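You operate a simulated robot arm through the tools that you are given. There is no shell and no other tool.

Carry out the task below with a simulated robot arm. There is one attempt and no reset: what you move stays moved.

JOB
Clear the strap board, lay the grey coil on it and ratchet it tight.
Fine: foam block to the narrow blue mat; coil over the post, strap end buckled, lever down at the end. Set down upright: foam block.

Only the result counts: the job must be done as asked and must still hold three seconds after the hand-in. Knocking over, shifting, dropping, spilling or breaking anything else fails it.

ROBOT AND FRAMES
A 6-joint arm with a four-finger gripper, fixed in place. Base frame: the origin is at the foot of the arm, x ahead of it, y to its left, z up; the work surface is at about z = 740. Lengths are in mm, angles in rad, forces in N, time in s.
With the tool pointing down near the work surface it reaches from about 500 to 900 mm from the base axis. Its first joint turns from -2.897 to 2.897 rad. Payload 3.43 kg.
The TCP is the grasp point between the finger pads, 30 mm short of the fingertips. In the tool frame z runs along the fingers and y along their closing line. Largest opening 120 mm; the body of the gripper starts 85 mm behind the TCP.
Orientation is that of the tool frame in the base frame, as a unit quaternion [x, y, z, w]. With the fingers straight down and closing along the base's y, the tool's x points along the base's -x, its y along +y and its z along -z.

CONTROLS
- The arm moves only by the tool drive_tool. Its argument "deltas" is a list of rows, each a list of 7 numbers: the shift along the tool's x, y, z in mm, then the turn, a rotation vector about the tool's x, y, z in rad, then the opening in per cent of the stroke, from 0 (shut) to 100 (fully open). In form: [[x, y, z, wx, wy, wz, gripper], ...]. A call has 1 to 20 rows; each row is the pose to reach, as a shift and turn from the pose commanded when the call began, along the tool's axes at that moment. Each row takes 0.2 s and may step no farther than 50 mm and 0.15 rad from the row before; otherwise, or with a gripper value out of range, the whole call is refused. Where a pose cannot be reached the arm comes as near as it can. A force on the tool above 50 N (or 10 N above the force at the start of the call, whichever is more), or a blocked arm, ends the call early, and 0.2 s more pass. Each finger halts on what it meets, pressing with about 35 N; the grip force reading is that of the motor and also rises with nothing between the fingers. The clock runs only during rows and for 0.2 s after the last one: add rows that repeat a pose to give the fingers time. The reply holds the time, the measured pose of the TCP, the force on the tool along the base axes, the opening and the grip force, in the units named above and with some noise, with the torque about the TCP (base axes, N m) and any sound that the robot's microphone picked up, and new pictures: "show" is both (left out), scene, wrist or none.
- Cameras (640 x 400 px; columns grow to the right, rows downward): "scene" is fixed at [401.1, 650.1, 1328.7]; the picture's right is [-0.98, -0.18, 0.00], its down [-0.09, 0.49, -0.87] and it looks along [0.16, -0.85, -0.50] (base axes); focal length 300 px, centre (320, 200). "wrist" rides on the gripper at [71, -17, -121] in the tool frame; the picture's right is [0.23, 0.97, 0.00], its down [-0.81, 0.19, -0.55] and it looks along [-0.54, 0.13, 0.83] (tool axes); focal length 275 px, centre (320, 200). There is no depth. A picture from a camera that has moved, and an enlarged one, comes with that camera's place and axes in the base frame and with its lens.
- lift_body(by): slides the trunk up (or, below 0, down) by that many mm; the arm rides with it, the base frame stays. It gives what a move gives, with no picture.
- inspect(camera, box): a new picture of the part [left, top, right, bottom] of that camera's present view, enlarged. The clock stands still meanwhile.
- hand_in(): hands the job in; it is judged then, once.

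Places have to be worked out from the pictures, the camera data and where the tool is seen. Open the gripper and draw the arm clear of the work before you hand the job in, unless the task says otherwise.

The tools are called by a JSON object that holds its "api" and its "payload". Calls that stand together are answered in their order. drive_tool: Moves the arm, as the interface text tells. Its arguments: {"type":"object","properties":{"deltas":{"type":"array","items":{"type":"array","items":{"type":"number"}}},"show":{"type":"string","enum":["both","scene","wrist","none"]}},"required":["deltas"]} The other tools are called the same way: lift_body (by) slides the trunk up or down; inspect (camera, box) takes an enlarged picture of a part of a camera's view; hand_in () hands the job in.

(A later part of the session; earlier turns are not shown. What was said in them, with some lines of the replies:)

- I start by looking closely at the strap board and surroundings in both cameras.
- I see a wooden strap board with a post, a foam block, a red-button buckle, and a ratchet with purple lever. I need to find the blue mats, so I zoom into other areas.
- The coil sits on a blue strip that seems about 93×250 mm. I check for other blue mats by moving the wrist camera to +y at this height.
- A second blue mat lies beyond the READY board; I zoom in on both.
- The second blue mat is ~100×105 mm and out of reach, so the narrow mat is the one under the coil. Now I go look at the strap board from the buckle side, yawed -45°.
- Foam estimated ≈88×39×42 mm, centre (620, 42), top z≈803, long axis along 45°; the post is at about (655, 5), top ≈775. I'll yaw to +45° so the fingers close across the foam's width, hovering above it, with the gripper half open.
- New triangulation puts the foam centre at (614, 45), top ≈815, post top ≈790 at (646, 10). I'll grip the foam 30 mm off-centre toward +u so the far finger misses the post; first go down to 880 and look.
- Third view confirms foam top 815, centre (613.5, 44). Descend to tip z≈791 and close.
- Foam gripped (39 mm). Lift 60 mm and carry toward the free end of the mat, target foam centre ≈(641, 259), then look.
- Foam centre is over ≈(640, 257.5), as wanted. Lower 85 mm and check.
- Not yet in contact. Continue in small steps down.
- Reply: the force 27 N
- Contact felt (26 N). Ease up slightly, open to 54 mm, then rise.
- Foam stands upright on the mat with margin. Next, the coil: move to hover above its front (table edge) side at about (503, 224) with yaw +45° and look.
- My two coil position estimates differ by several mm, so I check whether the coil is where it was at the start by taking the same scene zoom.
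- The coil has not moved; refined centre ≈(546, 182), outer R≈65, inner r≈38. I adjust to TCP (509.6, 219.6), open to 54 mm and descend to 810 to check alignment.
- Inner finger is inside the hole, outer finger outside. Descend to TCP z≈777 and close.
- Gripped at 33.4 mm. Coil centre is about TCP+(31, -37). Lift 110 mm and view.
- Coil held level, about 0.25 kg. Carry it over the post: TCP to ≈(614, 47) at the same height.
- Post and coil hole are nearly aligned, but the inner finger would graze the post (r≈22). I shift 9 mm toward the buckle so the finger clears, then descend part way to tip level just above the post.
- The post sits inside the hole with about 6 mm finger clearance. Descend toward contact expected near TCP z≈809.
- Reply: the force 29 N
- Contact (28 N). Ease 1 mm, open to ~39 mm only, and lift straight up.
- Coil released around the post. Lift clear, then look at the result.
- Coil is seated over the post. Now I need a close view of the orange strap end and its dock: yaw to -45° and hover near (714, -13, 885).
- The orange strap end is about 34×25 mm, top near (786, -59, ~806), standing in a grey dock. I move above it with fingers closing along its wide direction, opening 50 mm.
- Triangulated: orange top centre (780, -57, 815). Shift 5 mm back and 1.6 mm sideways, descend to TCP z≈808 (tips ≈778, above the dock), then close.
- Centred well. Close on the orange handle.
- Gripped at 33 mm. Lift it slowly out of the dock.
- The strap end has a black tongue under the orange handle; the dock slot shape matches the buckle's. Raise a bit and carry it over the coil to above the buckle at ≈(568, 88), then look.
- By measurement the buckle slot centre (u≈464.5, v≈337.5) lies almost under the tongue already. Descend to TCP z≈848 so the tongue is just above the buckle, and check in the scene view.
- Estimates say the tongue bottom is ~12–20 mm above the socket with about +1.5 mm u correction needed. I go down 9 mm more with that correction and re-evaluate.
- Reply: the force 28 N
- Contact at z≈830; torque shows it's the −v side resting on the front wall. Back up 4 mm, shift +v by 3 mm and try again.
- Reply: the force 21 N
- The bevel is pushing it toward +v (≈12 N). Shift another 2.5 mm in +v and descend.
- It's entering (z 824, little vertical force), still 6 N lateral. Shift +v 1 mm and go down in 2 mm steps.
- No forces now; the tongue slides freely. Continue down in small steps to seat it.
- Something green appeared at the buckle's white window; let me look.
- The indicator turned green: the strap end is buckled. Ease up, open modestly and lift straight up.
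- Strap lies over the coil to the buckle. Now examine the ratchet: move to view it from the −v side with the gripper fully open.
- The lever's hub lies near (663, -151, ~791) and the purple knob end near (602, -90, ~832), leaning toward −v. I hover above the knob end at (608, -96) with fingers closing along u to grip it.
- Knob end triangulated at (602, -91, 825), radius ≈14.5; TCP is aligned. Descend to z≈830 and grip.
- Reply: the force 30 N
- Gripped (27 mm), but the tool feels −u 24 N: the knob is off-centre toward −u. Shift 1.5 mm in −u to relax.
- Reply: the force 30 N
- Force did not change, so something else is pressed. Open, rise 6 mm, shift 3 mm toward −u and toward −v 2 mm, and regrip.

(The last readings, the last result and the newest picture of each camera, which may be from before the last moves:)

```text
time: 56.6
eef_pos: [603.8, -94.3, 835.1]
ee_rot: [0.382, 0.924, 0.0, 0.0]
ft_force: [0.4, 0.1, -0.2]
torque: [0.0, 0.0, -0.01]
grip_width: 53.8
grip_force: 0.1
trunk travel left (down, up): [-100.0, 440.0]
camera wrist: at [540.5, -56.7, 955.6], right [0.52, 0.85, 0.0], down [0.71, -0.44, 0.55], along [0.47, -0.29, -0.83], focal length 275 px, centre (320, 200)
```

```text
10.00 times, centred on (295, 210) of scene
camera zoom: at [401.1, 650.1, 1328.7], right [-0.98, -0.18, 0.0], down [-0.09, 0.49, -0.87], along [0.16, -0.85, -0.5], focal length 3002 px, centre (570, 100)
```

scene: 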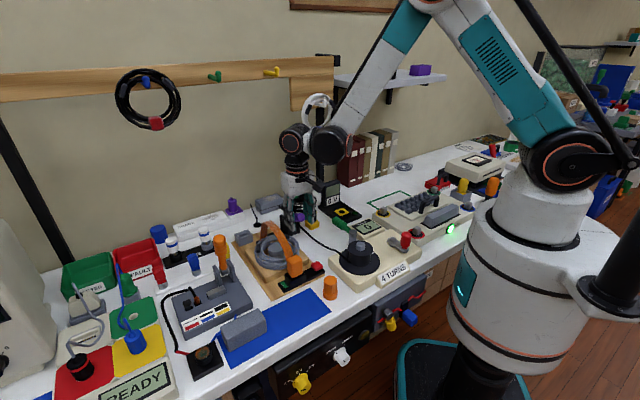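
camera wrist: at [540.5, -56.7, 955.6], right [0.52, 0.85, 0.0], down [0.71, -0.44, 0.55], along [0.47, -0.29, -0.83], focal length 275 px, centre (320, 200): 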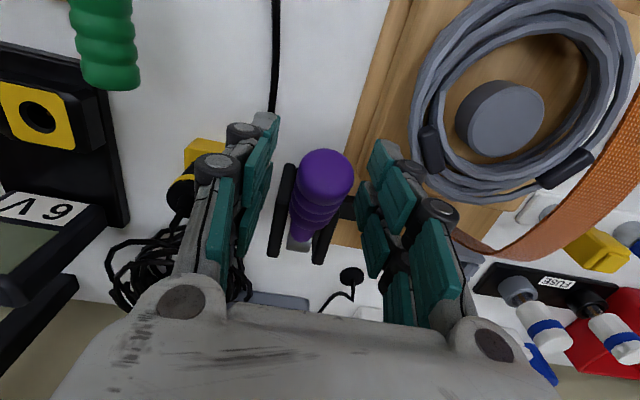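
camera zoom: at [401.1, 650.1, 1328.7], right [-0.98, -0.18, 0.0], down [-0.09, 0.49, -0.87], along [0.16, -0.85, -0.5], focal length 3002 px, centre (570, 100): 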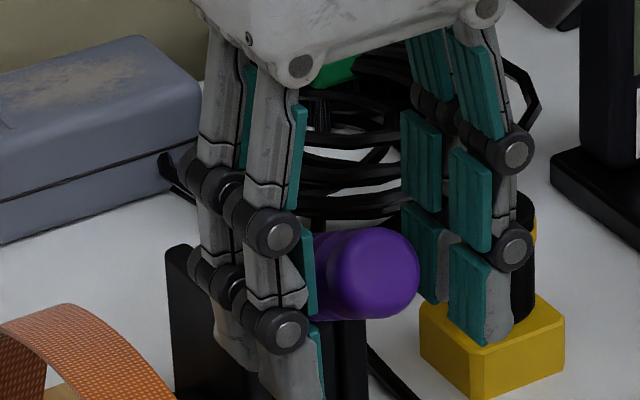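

Forces are zero when open. The knob end is at u≈361.6, TCP at u≈360.2; regrip here, only closing to 24 mm, and check the force.

{"api": "drive_tool", "payload": {"deltas": [[0, 1, 3, 0, 0, 0, 30], [0, 1, 3, 0, 0, 0, 22], [0, 1, 3, 0, 0, 0, 20], [0, 1, 3, 0, 0, 0, 20]], "show": "none"}}

{"api": "inspect", "payload": {"camera": "wrist", "box": [240, 60, 400, 240]}}

```text
time: 57.6
eef_pos: [603.4, -95.6, 831.1]
ee_rot: [0.383, 0.924, 0.0, 0.0]
ft_force: [-3.4, -2.9, -3.2]
torque: [0.07, 0.18, -0.09]
grip_width: 26.6
grip_force: 45.2
trunk travel left (down, up): [-100.0, 440.0]
```

```text
2.22 times, centred on (320, 150) of wrist
camera zoom: at [541.2, -56.3, 952.5], right [0.52, 0.85, 0.0], down [0.71, -0.44, 0.55], along [0.47, -0.29, -0.83], focal length 612 px, centre (320, 311)
```

zoom: 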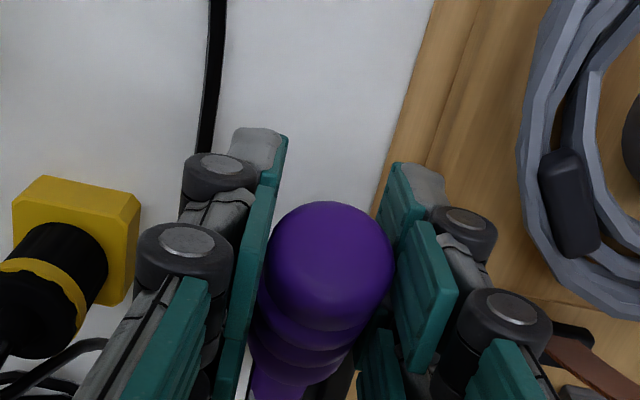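

Balanced grip now. Test a small upward arc motion (about 10°) of the lever: +v 8 mm, up 13 mm.

{"api": "drive_tool", "payload": {"deltas": [[-1.5, 0, -3, 0, 0, 0, 20], [-3.5, 0, -6.5, 0, 0, 0, 20], [-5.5, 0, -10, 0, 0, 0, 20], [-8, 0, -13, 0, 0, 0, 20], [-8, 0, -13, 0, 0, 0, 20]]}}

{"api": "inspect", "payload": {"camera": "scene", "box": [265, 180, 325, 240]}}

{"api": "inspect", "payload": {"camera": "wrist", "box": [240, 60, 400, 240]}}

```text
time: 58.8
eef_pos: [609.7, -100.6, 844.2]
ee_rot: [0.382, 0.924, 0.0, -0.001]
ft_force: [-17.3, 0.9, -18.2]
torque: [1.1, 1.39, -0.3]
grip_width: 27.0
grip_force: 44.7
trunk travel left (down, up): [-100.0, 440.0]
camera wrist: at [546.9, -62.0, 965.3], right [0.52, 0.85, 0.0], down [0.71, -0.44, 0.55], along [0.47, -0.29, -0.83], focal length 275 px, centre (320, 200)
```

scene: 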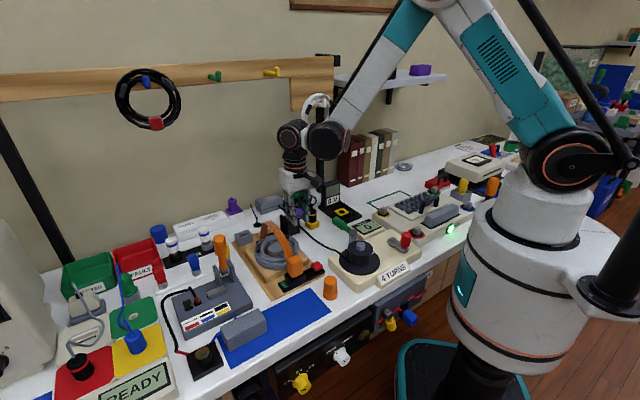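
wrist: 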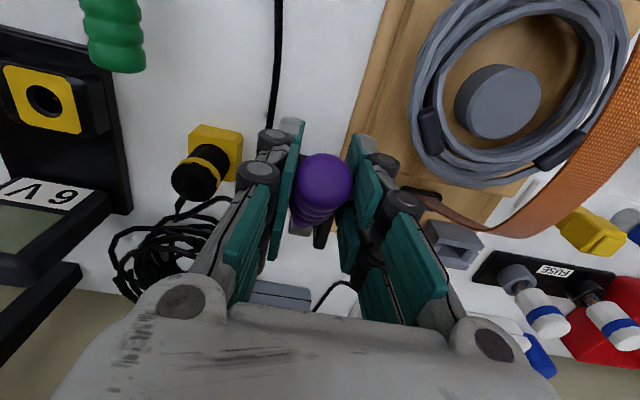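

```text
6.67 times, centred on (295, 210) of scene
camera zoom: at [401.1, 650.1, 1328.7], right [-0.98, -0.18, 0.0], down [-0.09, 0.49, -0.87], along [0.16, -0.85, -0.5], focal length 2001 px, centre (487, 133)
```

zoom: 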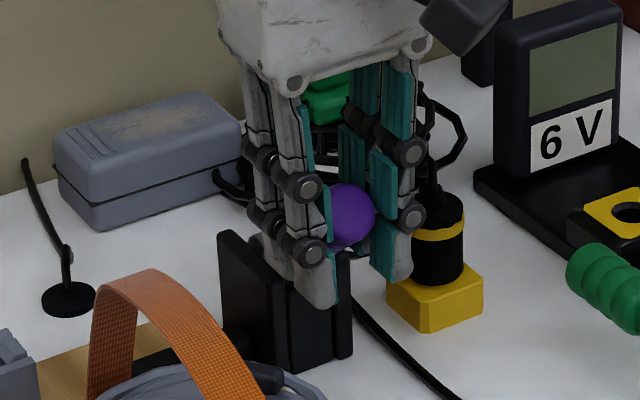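

```text
2.22 times, centred on (320, 150) of wrist
camera zoom: at [546.9, -62.0, 965.3], right [0.52, 0.85, 0.0], down [0.71, -0.44, 0.55], along [0.47, -0.29, -0.83], focal length 612 px, centre (320, 311)
```

zoom: 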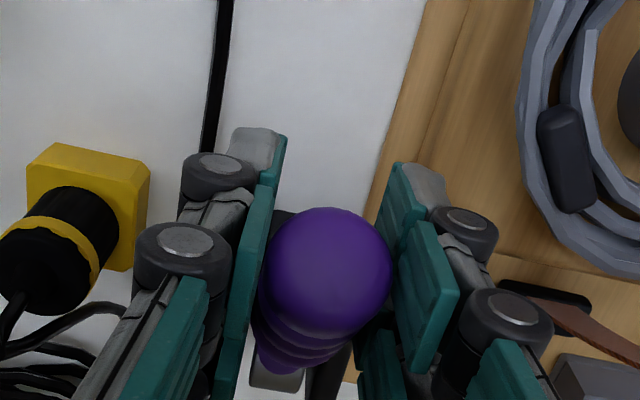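

The lever follows, resisting mostly through torsion at the pads, so I'll rotate the tool with the lever. Continue the arc to about 70°.

{"api": "drive_tool", "payload": {"deltas": [[-5.7, -0.7, -7.1, 0, 0.1, 0, 20], [-12.1, -0.7, -13.6, 0, 0.2, 0, 20], [-19, -0.7, -19.3, 0, 0.3, 0, 20], [-26.5, -0.7, -24.4, 0, 0.4, 0, 20], [-34.4, -0.7, -28.6, 0, 0.5, 0, 20], [-42.9, -0.7, -32.2, 0, 0.6, 0, 20], [-42.9, -0.7, -32.2, 0, 0.6, 0, 20]]}}

{"api": "inspect", "payload": {"camera": "scene", "box": [245, 160, 325, 240]}}

```text
time: 60.1
eef_pos: [637.2, -126.4, 873.5]
ee_rot: [0.374, 0.893, 0.098, -0.231]
ft_force: [-1.2, -10.2, -15.3]
torque: [-0.58, 0.16, -0.07]
grip_width: 27.4
grip_force: 45.0
out of reach, approached as far as the arm can: row 6
trunk travel left (down, up): [-100.0, 440.0]
stopped in row 6: the force on the tool passed its limit at 54 N (the readings are from after the stop); the commanded pose is now the measured one
camera wrist: at [621.3, -136.6, 1013.1], right [0.55, 0.82, 0.11], down [0.82, -0.56, 0.09], along [0.14, 0.04, -0.99], focal length 275 px, centre (320, 200)
```

scene: 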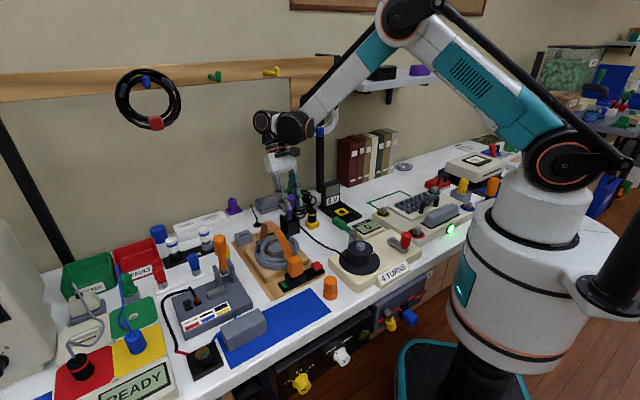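
wrist: 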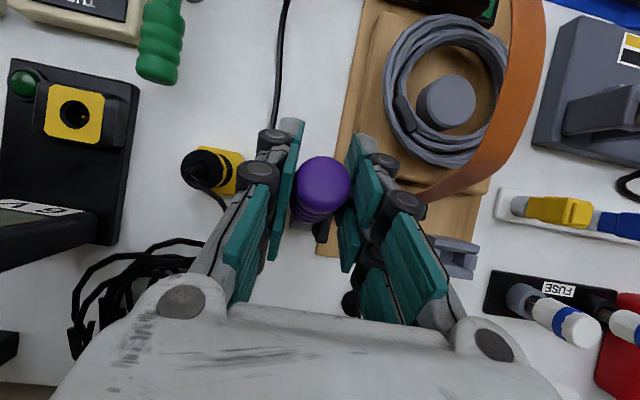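

```text
5.00 times, centred on (285, 200) of scene
camera zoom: at [401.1, 650.1, 1328.7], right [-0.98, -0.18, 0.0], down [-0.09, 0.49, -0.87], along [0.16, -0.85, -0.5], focal length 1501 px, centre (495, 200)
```

zoom: 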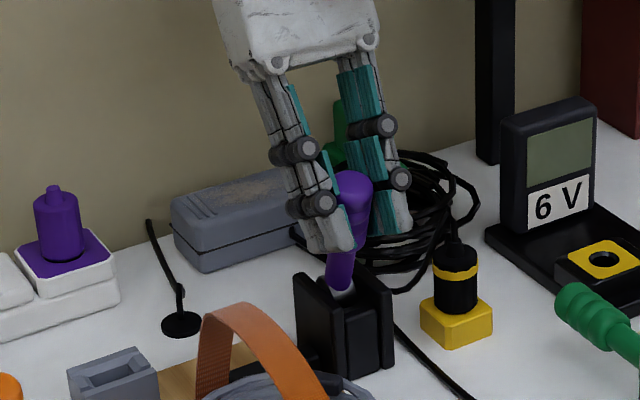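

The lever now stands at about 67° (arm tilt limit caused the stop, not necessarily the lever). Now push it back down along the arc and see if the strap tightens.

{"api": "drive_tool", "payload": {"deltas": [[5.1, 0, 7.2, 0, -0.1, 0, 20], [9.7, 0, 15.5, 0, -0.2, 0, 20], [13.4, 0, 24.1, 0, -0.3, 0, 20], [16.2, 0, 33.1, 0, -0.4, 0, 20], [18, 0, 42.4, 0, -0.5, 0, 20], [18.8, 0, 51.7, 0, -0.507, 0, 20], [18.7, 0, 59.6, 0, -0.507, 0, 20], [18.7, 0, 59.6, 0, -0.507, 0, 20]]}}

{"api": "inspect", "payload": {"camera": "scene", "box": [225, 180, 335, 290]}}

```text
time: 61.9
eef_pos: [603.4, -93.5, 832.6]
ee_rot: [0.387, 0.922, 0.002, 0.0]
ft_force: [-8.0, -14.8, 15.2]
torque: [-0.94, -1.05, 0.14]
grip_width: 26.7
grip_force: 45.1
trunk travel left (down, up): [-100.0, 440.0]
camera wrist: at [539.9, -54.7, 952.8], right [0.53, 0.85, 0.0], down [0.7, -0.45, 0.55], along [0.47, -0.29, -0.83], focal length 275 px, centre (320, 200)
```

scene: 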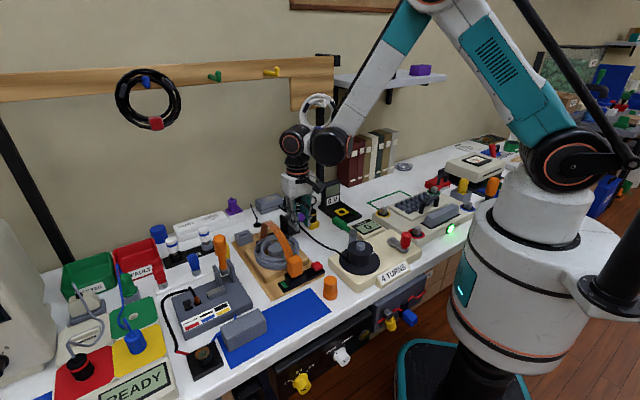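
wrist: 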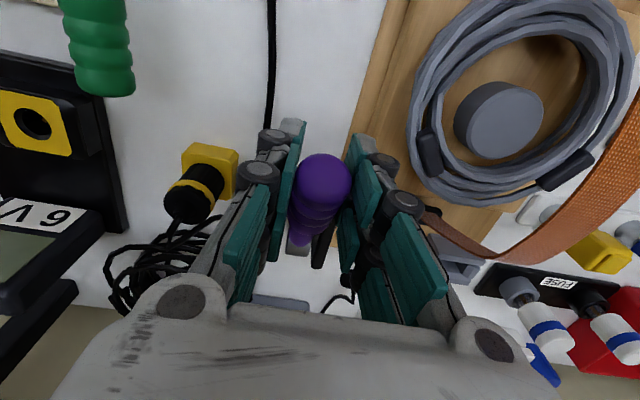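

```text
3.64 times, centred on (280, 235) of scene
camera zoom: at [401.1, 650.1, 1328.7], right [-0.98, -0.18, 0.0], down [-0.09, 0.49, -0.87], along [0.16, -0.85, -0.5], focal length 1092 px, centre (466, 73)
```

zoom: 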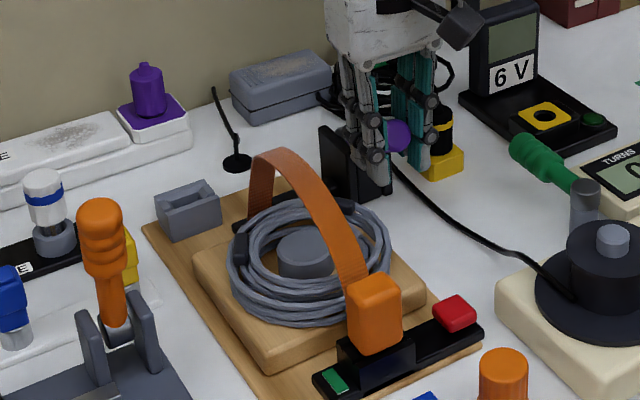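

The strap is unchanged, so a larger stroke is needed. I swing the lever up again farther, to ~95°, with less tool tilt and a lighter grip.

{"api": "drive_tool", "payload": {"deltas": [[-9.1, 0, -11.9, 0, 0.1, 0, 21], [-19.5, 0, -23.9, 0, 0.2, 0, 21], [-31.8, 0, -33.8, 0, 0.3, 0, 21], [-45.7, 0, -41.5, 0, 0.35, 0, 21], [-60.7, 0, -46.7, 0, 0.35, 0, 21], [-76.4, 0, -49.2, 0, 0.35, 0, 21], [-76.4, 0, -49.2, 0, 0.35, 0, 21]]}}

{"api": "inspect", "payload": {"camera": "scene", "box": [245, 150, 325, 240]}}

```text
time: 63.5
eef_pos: [658.7, -147.3, 881.8]
ee_rot: [0.38, 0.908, 0.07, -0.159]
ft_force: [-5.3, -5.4, -0.7]
torque: [-0.14, 0.1, 0.15]
grip_width: 29.5
grip_force: 3.4
trunk travel left (down, up): [-100.0, 440.0]
camera wrist: at [627.3, -142.1, 1018.8], right [0.54, 0.84, 0.08], down [0.8, -0.54, 0.24], along [0.25, -0.06, -0.97], focal length 275 px, centre (320, 200)
```

scene: 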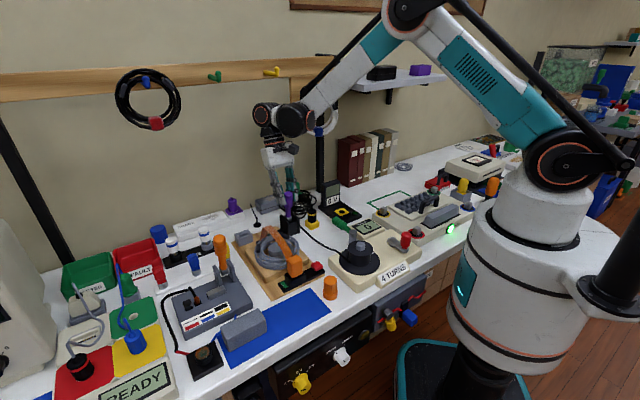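
wrist: 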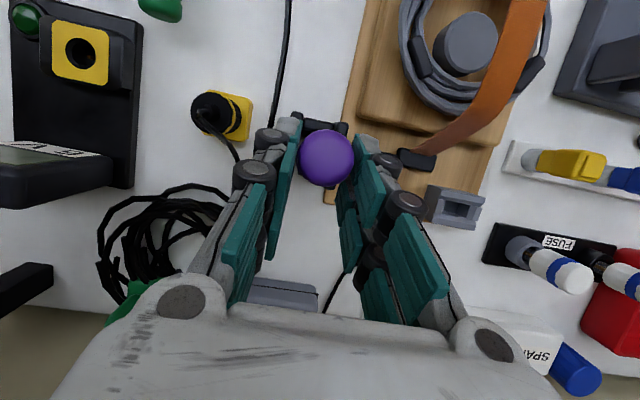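

```text
4.44 times, centred on (285, 195) of scene
camera zoom: at [401.1, 650.1, 1328.7], right [-0.98, -0.18, 0.0], down [-0.09, 0.49, -0.87], along [0.16, -0.85, -0.5], focal length 1334 px, centre (476, 222)
```

zoom: 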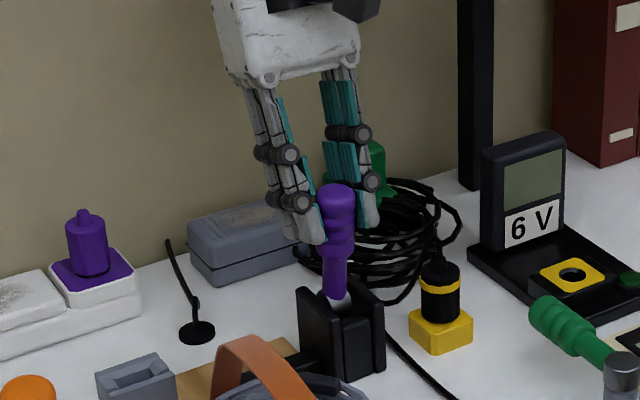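

The lever is now upright (~88°) with the pads loosely around it. Regrip firmly and swing it down along the arc to ~28°.

{"api": "drive_tool", "payload": {"deltas": [[0, 0, 0, 0, 0, 0, 18], [0, 0, 0, 0, 0, 0, 18], [14.5, 0, 7.9, 0, -0.1, 0, 18], [26.8, 0, 17.9, 0, -0.2, 0, 18], [37.2, 0, 29.9, 0, -0.3, 0, 18], [45.4, 0, 43.4, 0, -0.349, 0, 18], [51.1, 0, 58.3, 0, -0.349, 0, 18], [53.7, 0, 70.7, 0, -0.349, 0, 18], [53.7, 0, 70.7, 0, -0.349, 0, 18]]}}

{"api": "inspect", "payload": {"camera": "scene", "box": [225, 180, 335, 290]}}

```text
time: 65.5
eef_pos: [605.1, -95.1, 832.7]
ee_rot: [0.387, 0.922, 0.002, 0.0]
ft_force: [-6.1, -9.9, 2.1]
torque: [-0.28, 0.08, -0.3]
grip_width: 28.3
grip_force: 5.6
trunk travel left (down, up): [-100.0, 440.0]
camera wrist: at [542.0, -56.0, 953.1], right [0.53, 0.85, 0.01], down [0.7, -0.45, 0.55], along [0.47, -0.29, -0.83], focal length 275 px, centre (320, 200)
```

scene: 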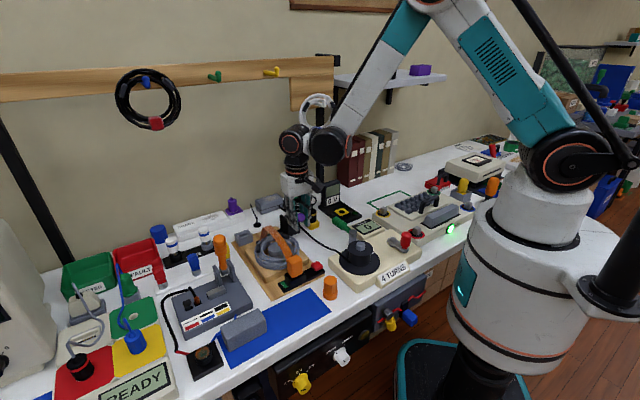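
wrist: 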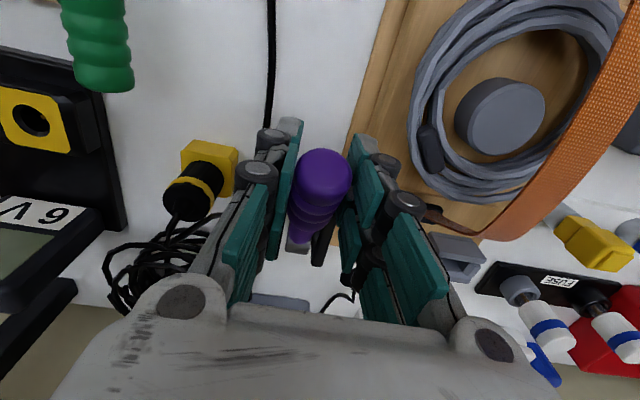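

```text
3.64 times, centred on (280, 235) of scene
camera zoom: at [401.1, 650.1, 1328.7], right [-0.98, -0.18, 0.0], down [-0.09, 0.49, -0.87], along [0.16, -0.85, -0.5], focal length 1092 px, centre (466, 73)
```

zoom: 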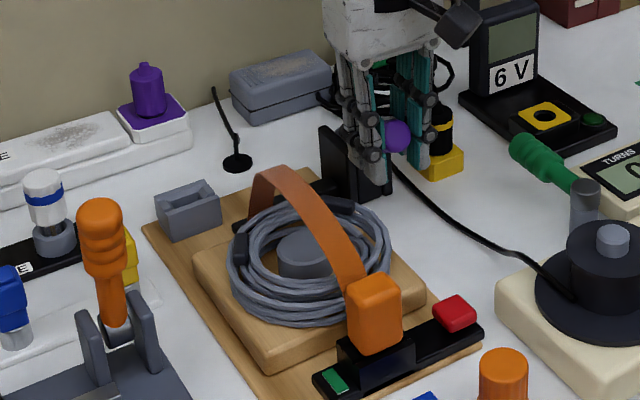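

The strap visibly tightened after that full stroke. Do another complete pump (up to ~88° and back down) in one call.

{"api": "drive_tool", "payload": {"deltas": [[0, 0, 0, 0, 0, 0, 17], [-6.9, 0, -11.8, 0, 0.1, 0, 17], [-17.3, 0, -23.8, 0, 0.2, 0, 17], [-29.6, 0, -33.7, 0, 0.3, 0, 17], [-43.5, 0, -41.4, 0, 0.35, 0, 17], [-58.5, 0, -46.6, 0, 0.35, 0, 17], [-77.5, 0, -49.3, 0, 0.35, 0, 17], [-77.5, 0, -49.3, 0, 0.35, 0, 17], [-58.5, 0, -46.6, 0, 0.3, 0, 17], [-43.5, 0, -41.4, 0, 0.2, 0, 17], [-29.6, 0, -33.7, 0, 0.1, 0, 17], [-17.3, 0, -23.8, 0, 0, 0, 17], [-6.9, 0, -11.8, 0, 0, 0, 17], [0, 0, 0, 0, 0, 0, 17], [1.5, 0, 3, 0, 0, 0, 17], [1.5, 0, 3, 0, 0, 0, 17]]}}

{"api": "inspect", "payload": {"camera": "scene", "box": [225, 180, 335, 290]}}

```text
time: 68.9
eef_pos: [603.8, -92.9, 828.6]
ee_rot: [0.386, 0.922, 0.003, -0.001]
ft_force: [-12.7, -5.8, -2.2]
torque: [0.08, 0.23, -0.35]
grip_width: 28.0
grip_force: 7.0
trunk travel left (down, up): [-100.0, 440.0]
camera wrist: at [540.4, -54.3, 949.9], right [0.53, 0.85, 0.01], down [0.71, -0.45, 0.55], along [0.47, -0.29, -0.83], focal length 275 px, centre (320, 200)
```

scene: 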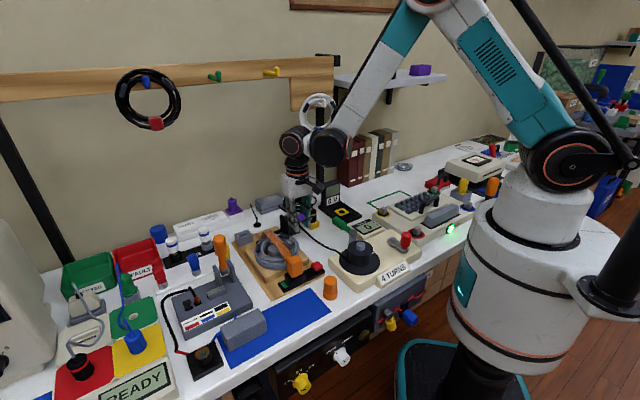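
wrist: 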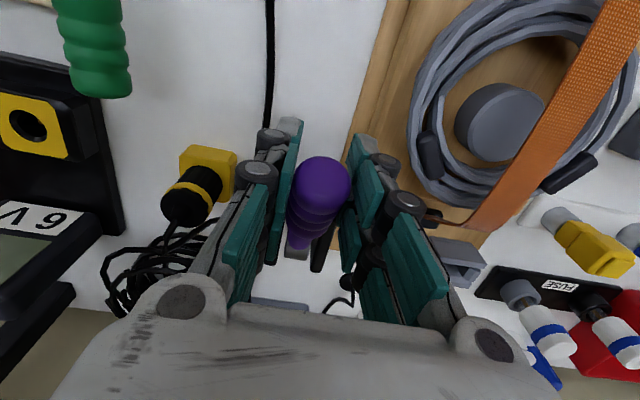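

```text
3.64 times, centred on (280, 235) of scene
camera zoom: at [401.1, 650.1, 1328.7], right [-0.98, -0.18, 0.0], down [-0.09, 0.49, -0.87], along [0.16, -0.85, -0.5], focal length 1092 px, centre (466, 73)
```

zoom: 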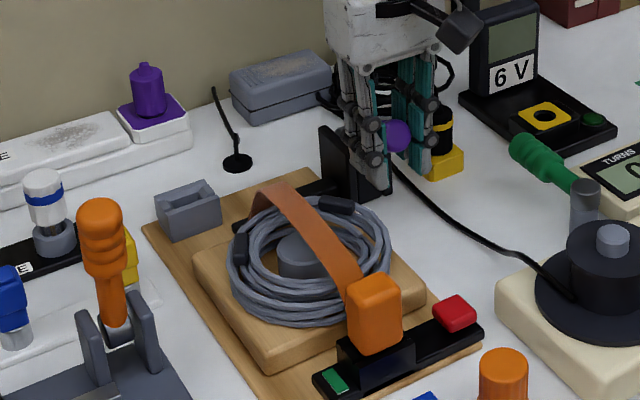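

Strap is tighter still but slightly arched. One more complete pump.

{"api": "drive_tool", "payload": {"deltas": [[-3, -0.5, -6, 0, 0, 0, 17], [-8.4, -0.5, -14.8, 0, 0.1, 0, 17], [-18.8, -0.5, -26.8, 0, 0.2, 0, 17], [-31.1, -0.5, -36.7, 0, 0.3, 0, 17], [-45, -0.5, -44.4, 0, 0.35, 0, 17], [-60, -0.5, -49.6, 0, 0.35, 0, 17], [-79, -0.5, -52.3, 0, 0.35, 0, 17], [-79, -0.5, -52.3, 0, 0.35, 0, 17], [-60, -0.5, -49.6, 0, 0.3, 0, 17], [-45, -0.5, -44.4, 0, 0.2, 0, 17], [-31.1, -0.5, -36.7, 0, 0.1, 0, 17], [-18.8, -0.5, -26.8, 0, 0, 0, 17], [-8.4, -0.5, -14.8, 0, 0, 0, 17], [-3, -0.5, -6, 0, 0, 0, 17], [0, -0.5, 0, 0, 0, 0, 17], [0, -0.5, 0, 0, 0, 0, 17]]}}

{"api": "inspect", "payload": {"camera": "scene", "box": [225, 180, 335, 290]}}

```text
time: 72.3
eef_pos: [603.8, -93.0, 830.0]
ee_rot: [0.386, 0.922, 0.003, 0.0]
ft_force: [-9.5, -9.1, 1.8]
torque: [-0.08, 0.15, -0.3]
grip_width: 27.9
grip_force: 6.3
trunk travel left (down, up): [-100.0, 440.0]
camera wrist: at [540.4, -54.5, 950.4], right [0.53, 0.85, 0.01], down [0.7, -0.45, 0.55], along [0.47, -0.29, -0.83], focal length 275 px, centre (320, 200)
```

scene: 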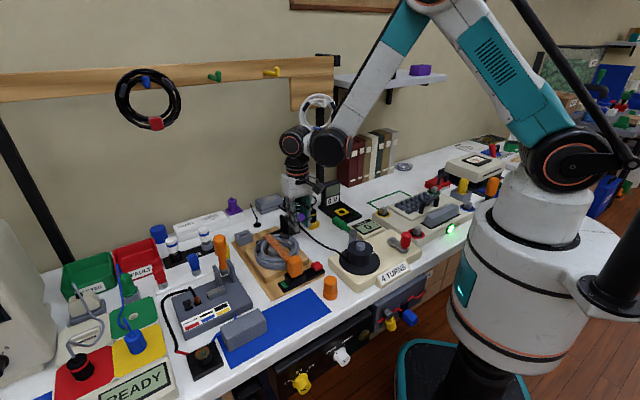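
wrist: 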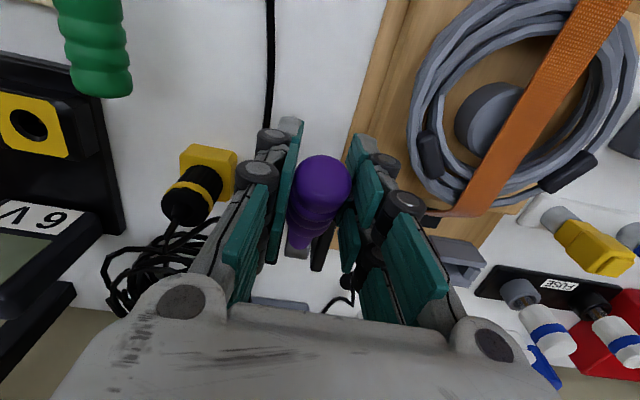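

```text
3.64 times, centred on (280, 235) of scene
camera zoom: at [401.1, 650.1, 1328.7], right [-0.98, -0.18, 0.0], down [-0.09, 0.49, -0.87], along [0.16, -0.85, -0.5], focal length 1092 px, centre (466, 73)
```

zoom: 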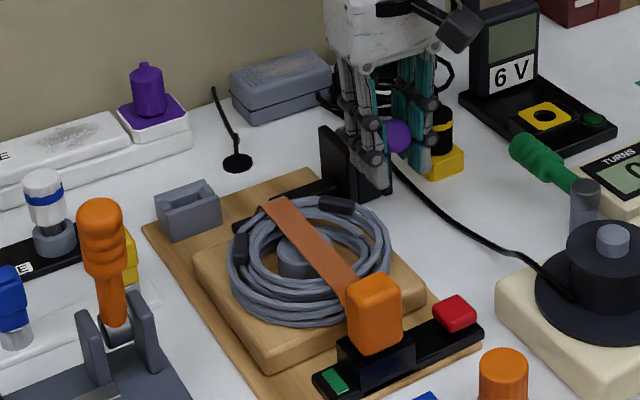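

{"api": "inspect", "payload": {"camera": "scene", "box": [250, 220, 310, 270]}}

{"api": "inspect", "payload": {"camera": "wrist", "box": [380, 0, 640, 240]}}

```text
8.00 times, centred on (280, 245) of scene
camera zoom: at [401.1, 650.1, 1328.7], right [-0.98, -0.18, 0.0], down [-0.09, 0.49, -0.87], along [0.16, -0.85, -0.5], focal length 2401 px, centre (640, -160)
```

zoom: 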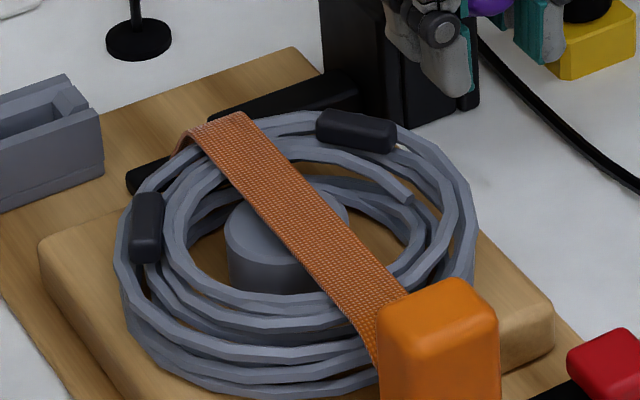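

```text
1.67 times, centred on (510, 120) of wrist
camera zoom: at [540.4, -54.5, 950.4], right [0.53, 0.85, 0.01], down [0.7, -0.45, 0.55], along [0.47, -0.29, -0.83], focal length 459 px, centre (3, 333)
```

zoom: 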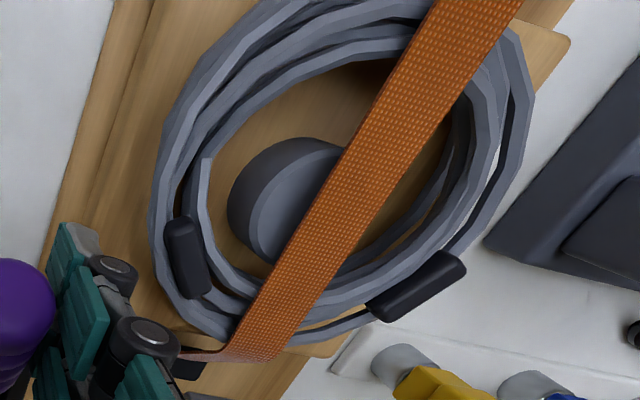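

The strap now lies flat. To make sure it's really tight I take one more careful stroke up and watch resistance and strap.

{"api": "drive_tool", "payload": {"deltas": [[-3, -0.5, -6, 0, 0, 0, 17], [-8.4, -0.5, -14.8, 0, 0.1, 0, 17], [-18.8, -0.5, -26.8, 0, 0.2, 0, 17], [-31.1, -0.5, -36.7, 0, 0.3, 0, 17], [-45, -0.5, -44.4, 0, 0.35, 0, 17], [-45, -0.5, -44.4, 0, 0.35, 0, 17]]}}

{"api": "inspect", "payload": {"camera": "scene", "box": [225, 160, 335, 270]}}

```text
time: 73.7
eef_pos: [635.2, -124.9, 872.6]
ee_rot: [0.379, 0.908, 0.07, -0.162]
ft_force: [-16.5, 5.5, -17.7]
torque: [1.02, 1.36, -0.09]
grip_width: 27.7
grip_force: 45.3
trunk travel left (down, up): [-100.0, 440.0]
camera wrist: at [603.7, -119.3, 1011.1], right [0.54, 0.84, 0.08], down [0.8, -0.54, 0.24], along [0.24, -0.06, -0.97], focal length 275 px, centre (320, 200)
```

scene: 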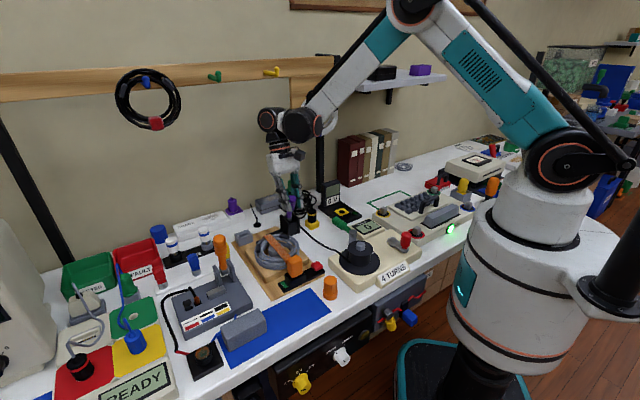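
wrist: 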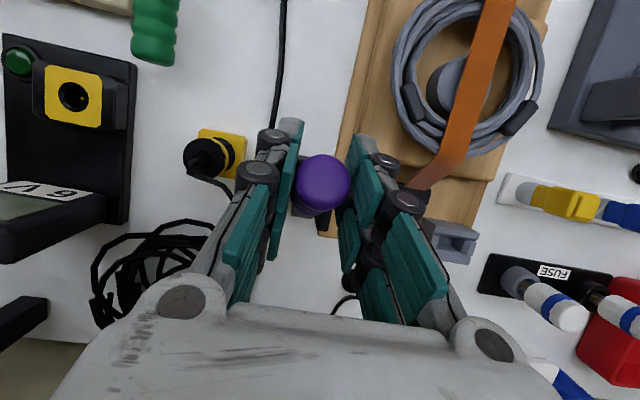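

```text
3.64 times, centred on (280, 215) of scene
camera zoom: at [401.1, 650.1, 1328.7], right [-0.98, -0.18, 0.0], down [-0.09, 0.49, -0.87], along [0.16, -0.85, -0.5], focal length 1092 px, centre (466, 146)
```

zoom: 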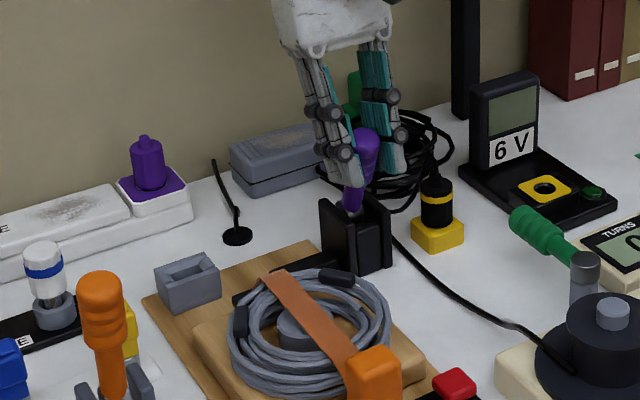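

{"api": "drive_tool", "payload": {"deltas": [[-6, 0, -5.2, 0, 0, 0, 17], [-12.3, 0, -10, 0, 0, 0, 17], [-20, 0, -15, 0, 0, 0, 17], [-29.3, 0, -19.1, 0, 0, 0, 17]]}}

{"api": "inspect", "payload": {"camera": "scene", "box": [225, 160, 335, 270]}}

```text
time: 74.7
eef_pos: [659.8, -150.4, 881.1]
ee_rot: [0.381, 0.908, 0.07, -0.16]
ft_force: [-5.1, 4.8, -1.0]
torque: [0.1, 0.12, -0.04]
grip_width: 27.7
grip_force: 39.6
trunk travel left (down, up): [-100.0, 440.0]
camera wrist: at [628.5, -144.5, 1019.4], right [0.54, 0.84, 0.08], down [0.8, -0.54, 0.24], along [0.25, -0.06, -0.97], focal length 275 px, centre (320, 200)
```

scene: 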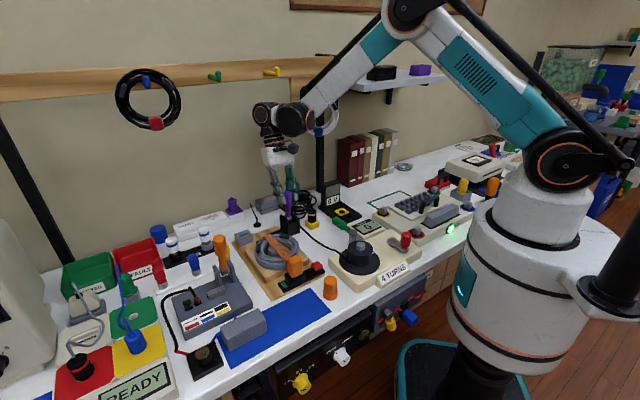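
wrist: 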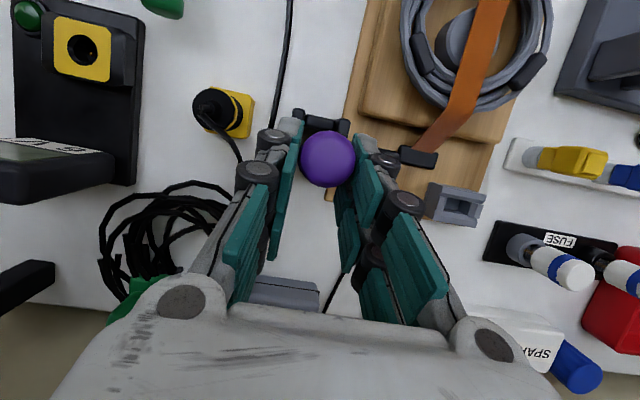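

```text
3.64 times, centred on (280, 215) of scene
camera zoom: at [401.1, 650.1, 1328.7], right [-0.98, -0.18, 0.0], down [-0.09, 0.49, -0.87], along [0.16, -0.85, -0.5], focal length 1092 px, centre (466, 146)
```

zoom: 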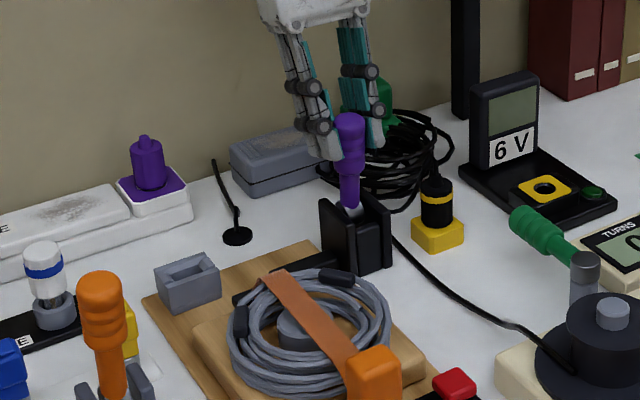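

Strap stays flat – it is tight. Bring the lever fully down and press it to its stop.

{"api": "drive_tool", "payload": {"deltas": [[17.5, 0, 8.3, 0, -0.1, 0, 17], [29.8, 0, 18.3, 0, -0.2, 0, 17], [40.3, 0, 30.3, 0, -0.3, 0, 17], [48.5, 0, 43.8, 0, -0.35, 0, 17], [54.1, 0, 58.6, 0, -0.35, 0, 17], [56.7, 0, 71.1, 0, -0.35, 0, 17], [57.4, 0, 77.4, 0, -0.35, 0, 17], [57.6, 0, 80.6, 0, -0.35, 0, 17], [57.6, 0, 80.6, 0, -0.35, 0, 17]]}}

{"api": "inspect", "payload": {"camera": "scene", "box": [255, 180, 325, 250]}}

```text
time: 76.7
eef_pos: [601.9, -92.3, 826.8]
ee_rot: [0.387, 0.922, 0.003, 0.001]
ft_force: [6.7, -8.7, 29.4]
torque: [-0.44, -0.58, 0.13]
grip_width: 27.0
grip_force: 44.6
trunk travel left (down, up): [-100.0, 440.0]
camera wrist: at [538.6, -53.4, 947.7], right [0.53, 0.85, 0.01], down [0.7, -0.45, 0.55], along [0.47, -0.29, -0.83], focal length 275 px, centre (320, 200)
```

scene: 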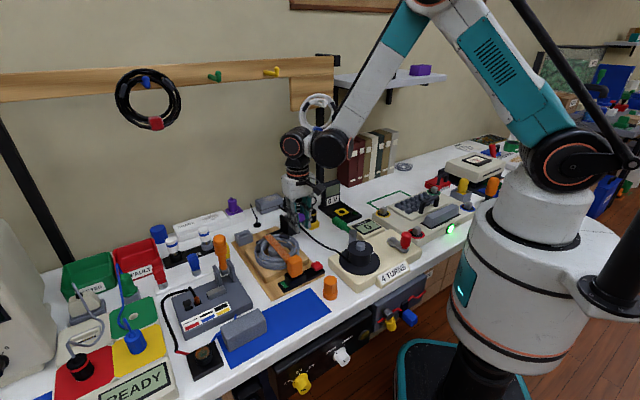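
wrist: 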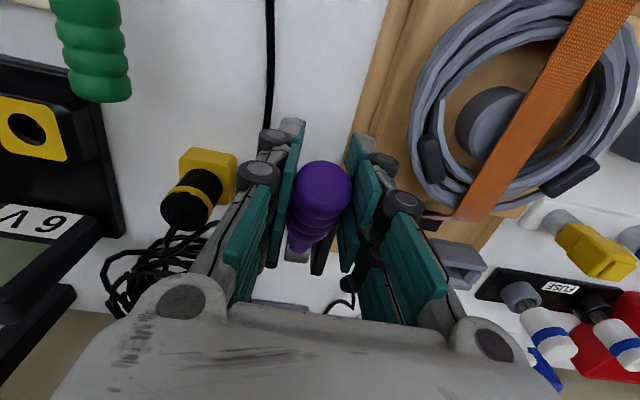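

```text
5.71 times, centred on (290, 215) of scene
camera zoom: at [401.1, 650.1, 1328.7], right [-0.98, -0.18, 0.0], down [-0.09, 0.49, -0.87], along [0.16, -0.85, -0.5], focal length 1715 px, centre (491, 114)
```

zoom: 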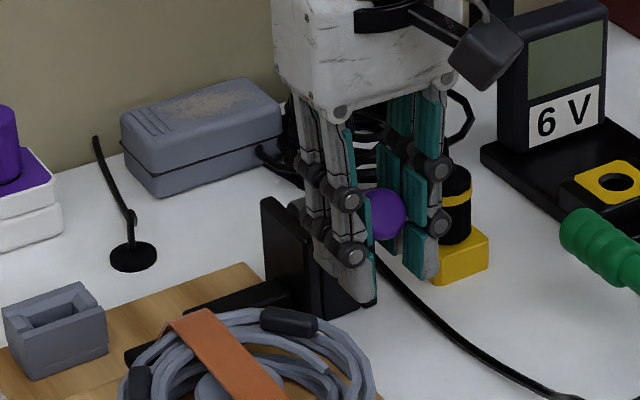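

Lever pressed to its lower stop (29 N). Open and withdraw straight up, then to the side, and check everything.

{"api": "drive_tool", "payload": {"deltas": [[0, 0, 0, 0, 0, 0, 30], [0, 0, 0, 0, 0, 0, 48], [0, 0, 0, 0, 0, 0, 48], [0, 0, -30, 0, 0, 0, 48], [0, 0, -70, 0, 0, 0, 48], [0, 0, -110, 0, 0, 0, 48], [25, 0, -150, 0, 0, 0, 48], [60, 0, -175, 0, 0, 0, 80], [60, 0, -175, 0, 0, 0, 100], [60, 0, -175, 0, 0, 0, 100]]}}

{"api": "inspect", "payload": {"camera": "scene", "box": [225, 190, 335, 290]}}

{"api": "inspect", "payload": {"camera": "scene", "box": [276, 200, 312, 230]}}

{"api": "inspect", "payload": {"camera": "scene", "box": [150, 220, 350, 390]}}

{"api": "inspect", "payload": {"camera": "wrist", "box": [200, 60, 560, 280]}}

```text
time: 78.9
eef_pos: [559.9, -48.9, 1002.1]
ee_rot: [0.386, 0.923, 0.002, -0.001]
ft_force: [-0.8, -0.5, 0.2]
torque: [0.0, 0.0, 0.0]
grip_width: 119.9
grip_force: 0.0
trunk travel left (down, up): [-100.0, 440.0]
camera wrist: at [496.6, -11.3, 1122.6], right [0.53, 0.85, 0.0], down [0.7, -0.45, 0.55], along [0.47, -0.29, -0.83], focal length 275 px, centre (320, 200)
```

scene: 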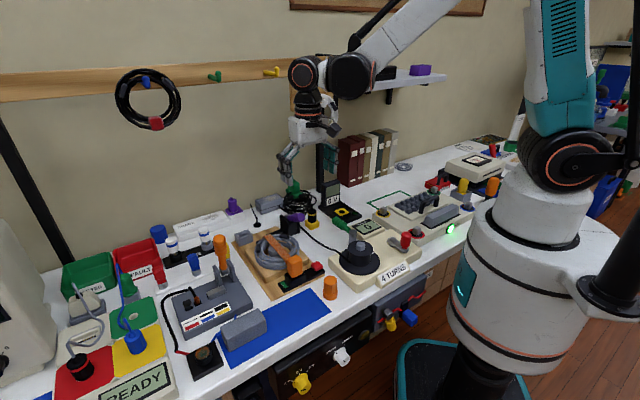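
wrist: 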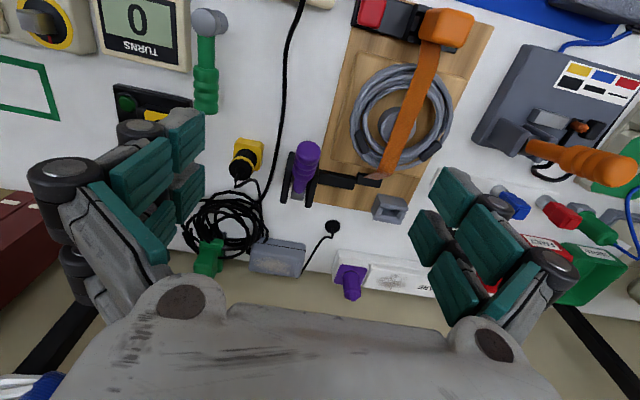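

```text
4.00 times, centred on (280, 240) of scene
camera zoom: at [401.1, 650.1, 1328.7], right [-0.98, -0.18, 0.0], down [-0.09, 0.49, -0.87], along [0.16, -0.85, -0.5], focal length 1201 px, centre (480, 40)
```

zoom: 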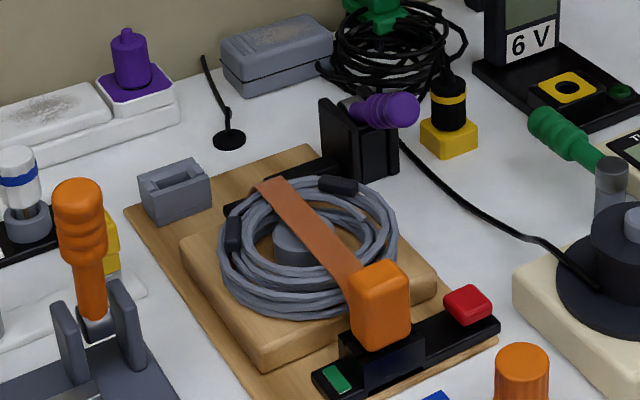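

```text
13.33 times, centred on (294, 215) of scene
camera zoom: at [401.1, 650.1, 1328.7], right [-0.98, -0.18, 0.0], down [-0.09, 0.49, -0.87], along [0.16, -0.85, -0.5], focal length 4002 px, centre (667, 0)
```

zoom: 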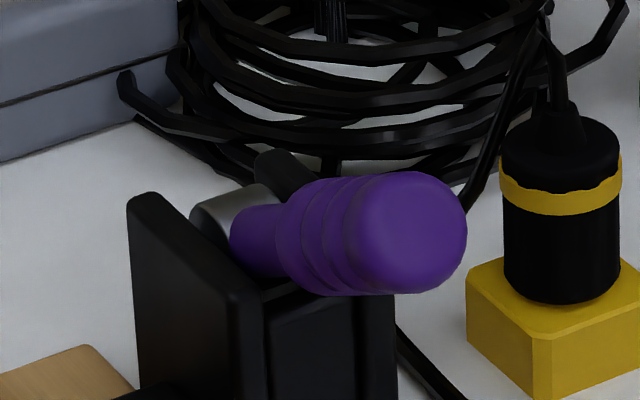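

```text
2.35 times, centred on (250, 305) of scene
camera zoom: at [401.1, 650.1, 1328.7], right [-0.98, -0.18, 0.0], down [-0.09, 0.49, -0.87], along [0.16, -0.85, -0.5], focal length 706 px, centre (485, -47)
```

zoom: 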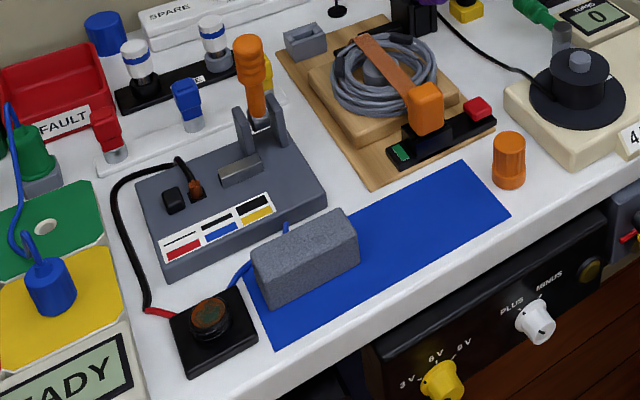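

```text
1.78 times, centred on (380, 170) of wrist
camera zoom: at [496.6, -11.3, 1122.6], right [0.53, 0.85, 0.0], down [0.7, -0.45, 0.55], along [0.47, -0.29, -0.83], focal length 489 px, centre (213, 253)
```

zoom: 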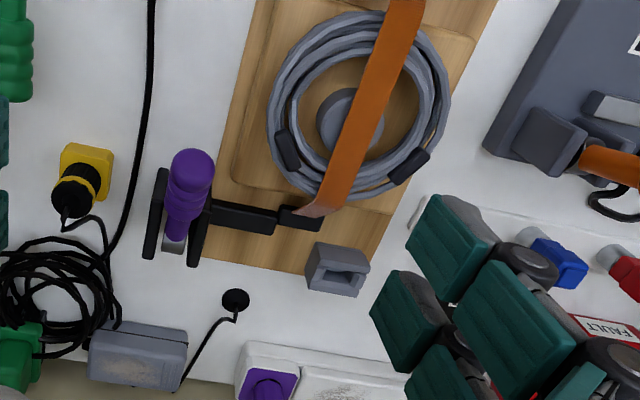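

Lever is back in its down position, strap flat and buckled (green), coil on the post, foam upright inside the mat, and the gripper is open and clear. Handing in.

{"api": "hand_in", "payload": {}}

```text
The job is handed in.
```

I've handed the job in; the tool gave no verdict. By the last pictures and readings, everything was done as asked:

- **Foam block:** it stands upright on the narrow blue mat, inside the edges.
- **Coil:** it is off the mat and sits flat over the post on the strap board.
- **Strap end:** it is pushed into the buckle, and the buckle's window turned from white to green.
- **Ratchet:** three full lever strokes pulled the strap flat across the coil. A fourth stroke changed nothing, so I took it as tight.
- **Lever:** I pressed it to its lower stop, and it looks the same as at the start.

My first attempt to seat the strap end caught on the edge of the buckle slot, pressing with about 27 N. I backed off, shifted a few millimetres and it went in. I saw no sign that anything else was moved. The gripper was open and clear of the work when I handed in.
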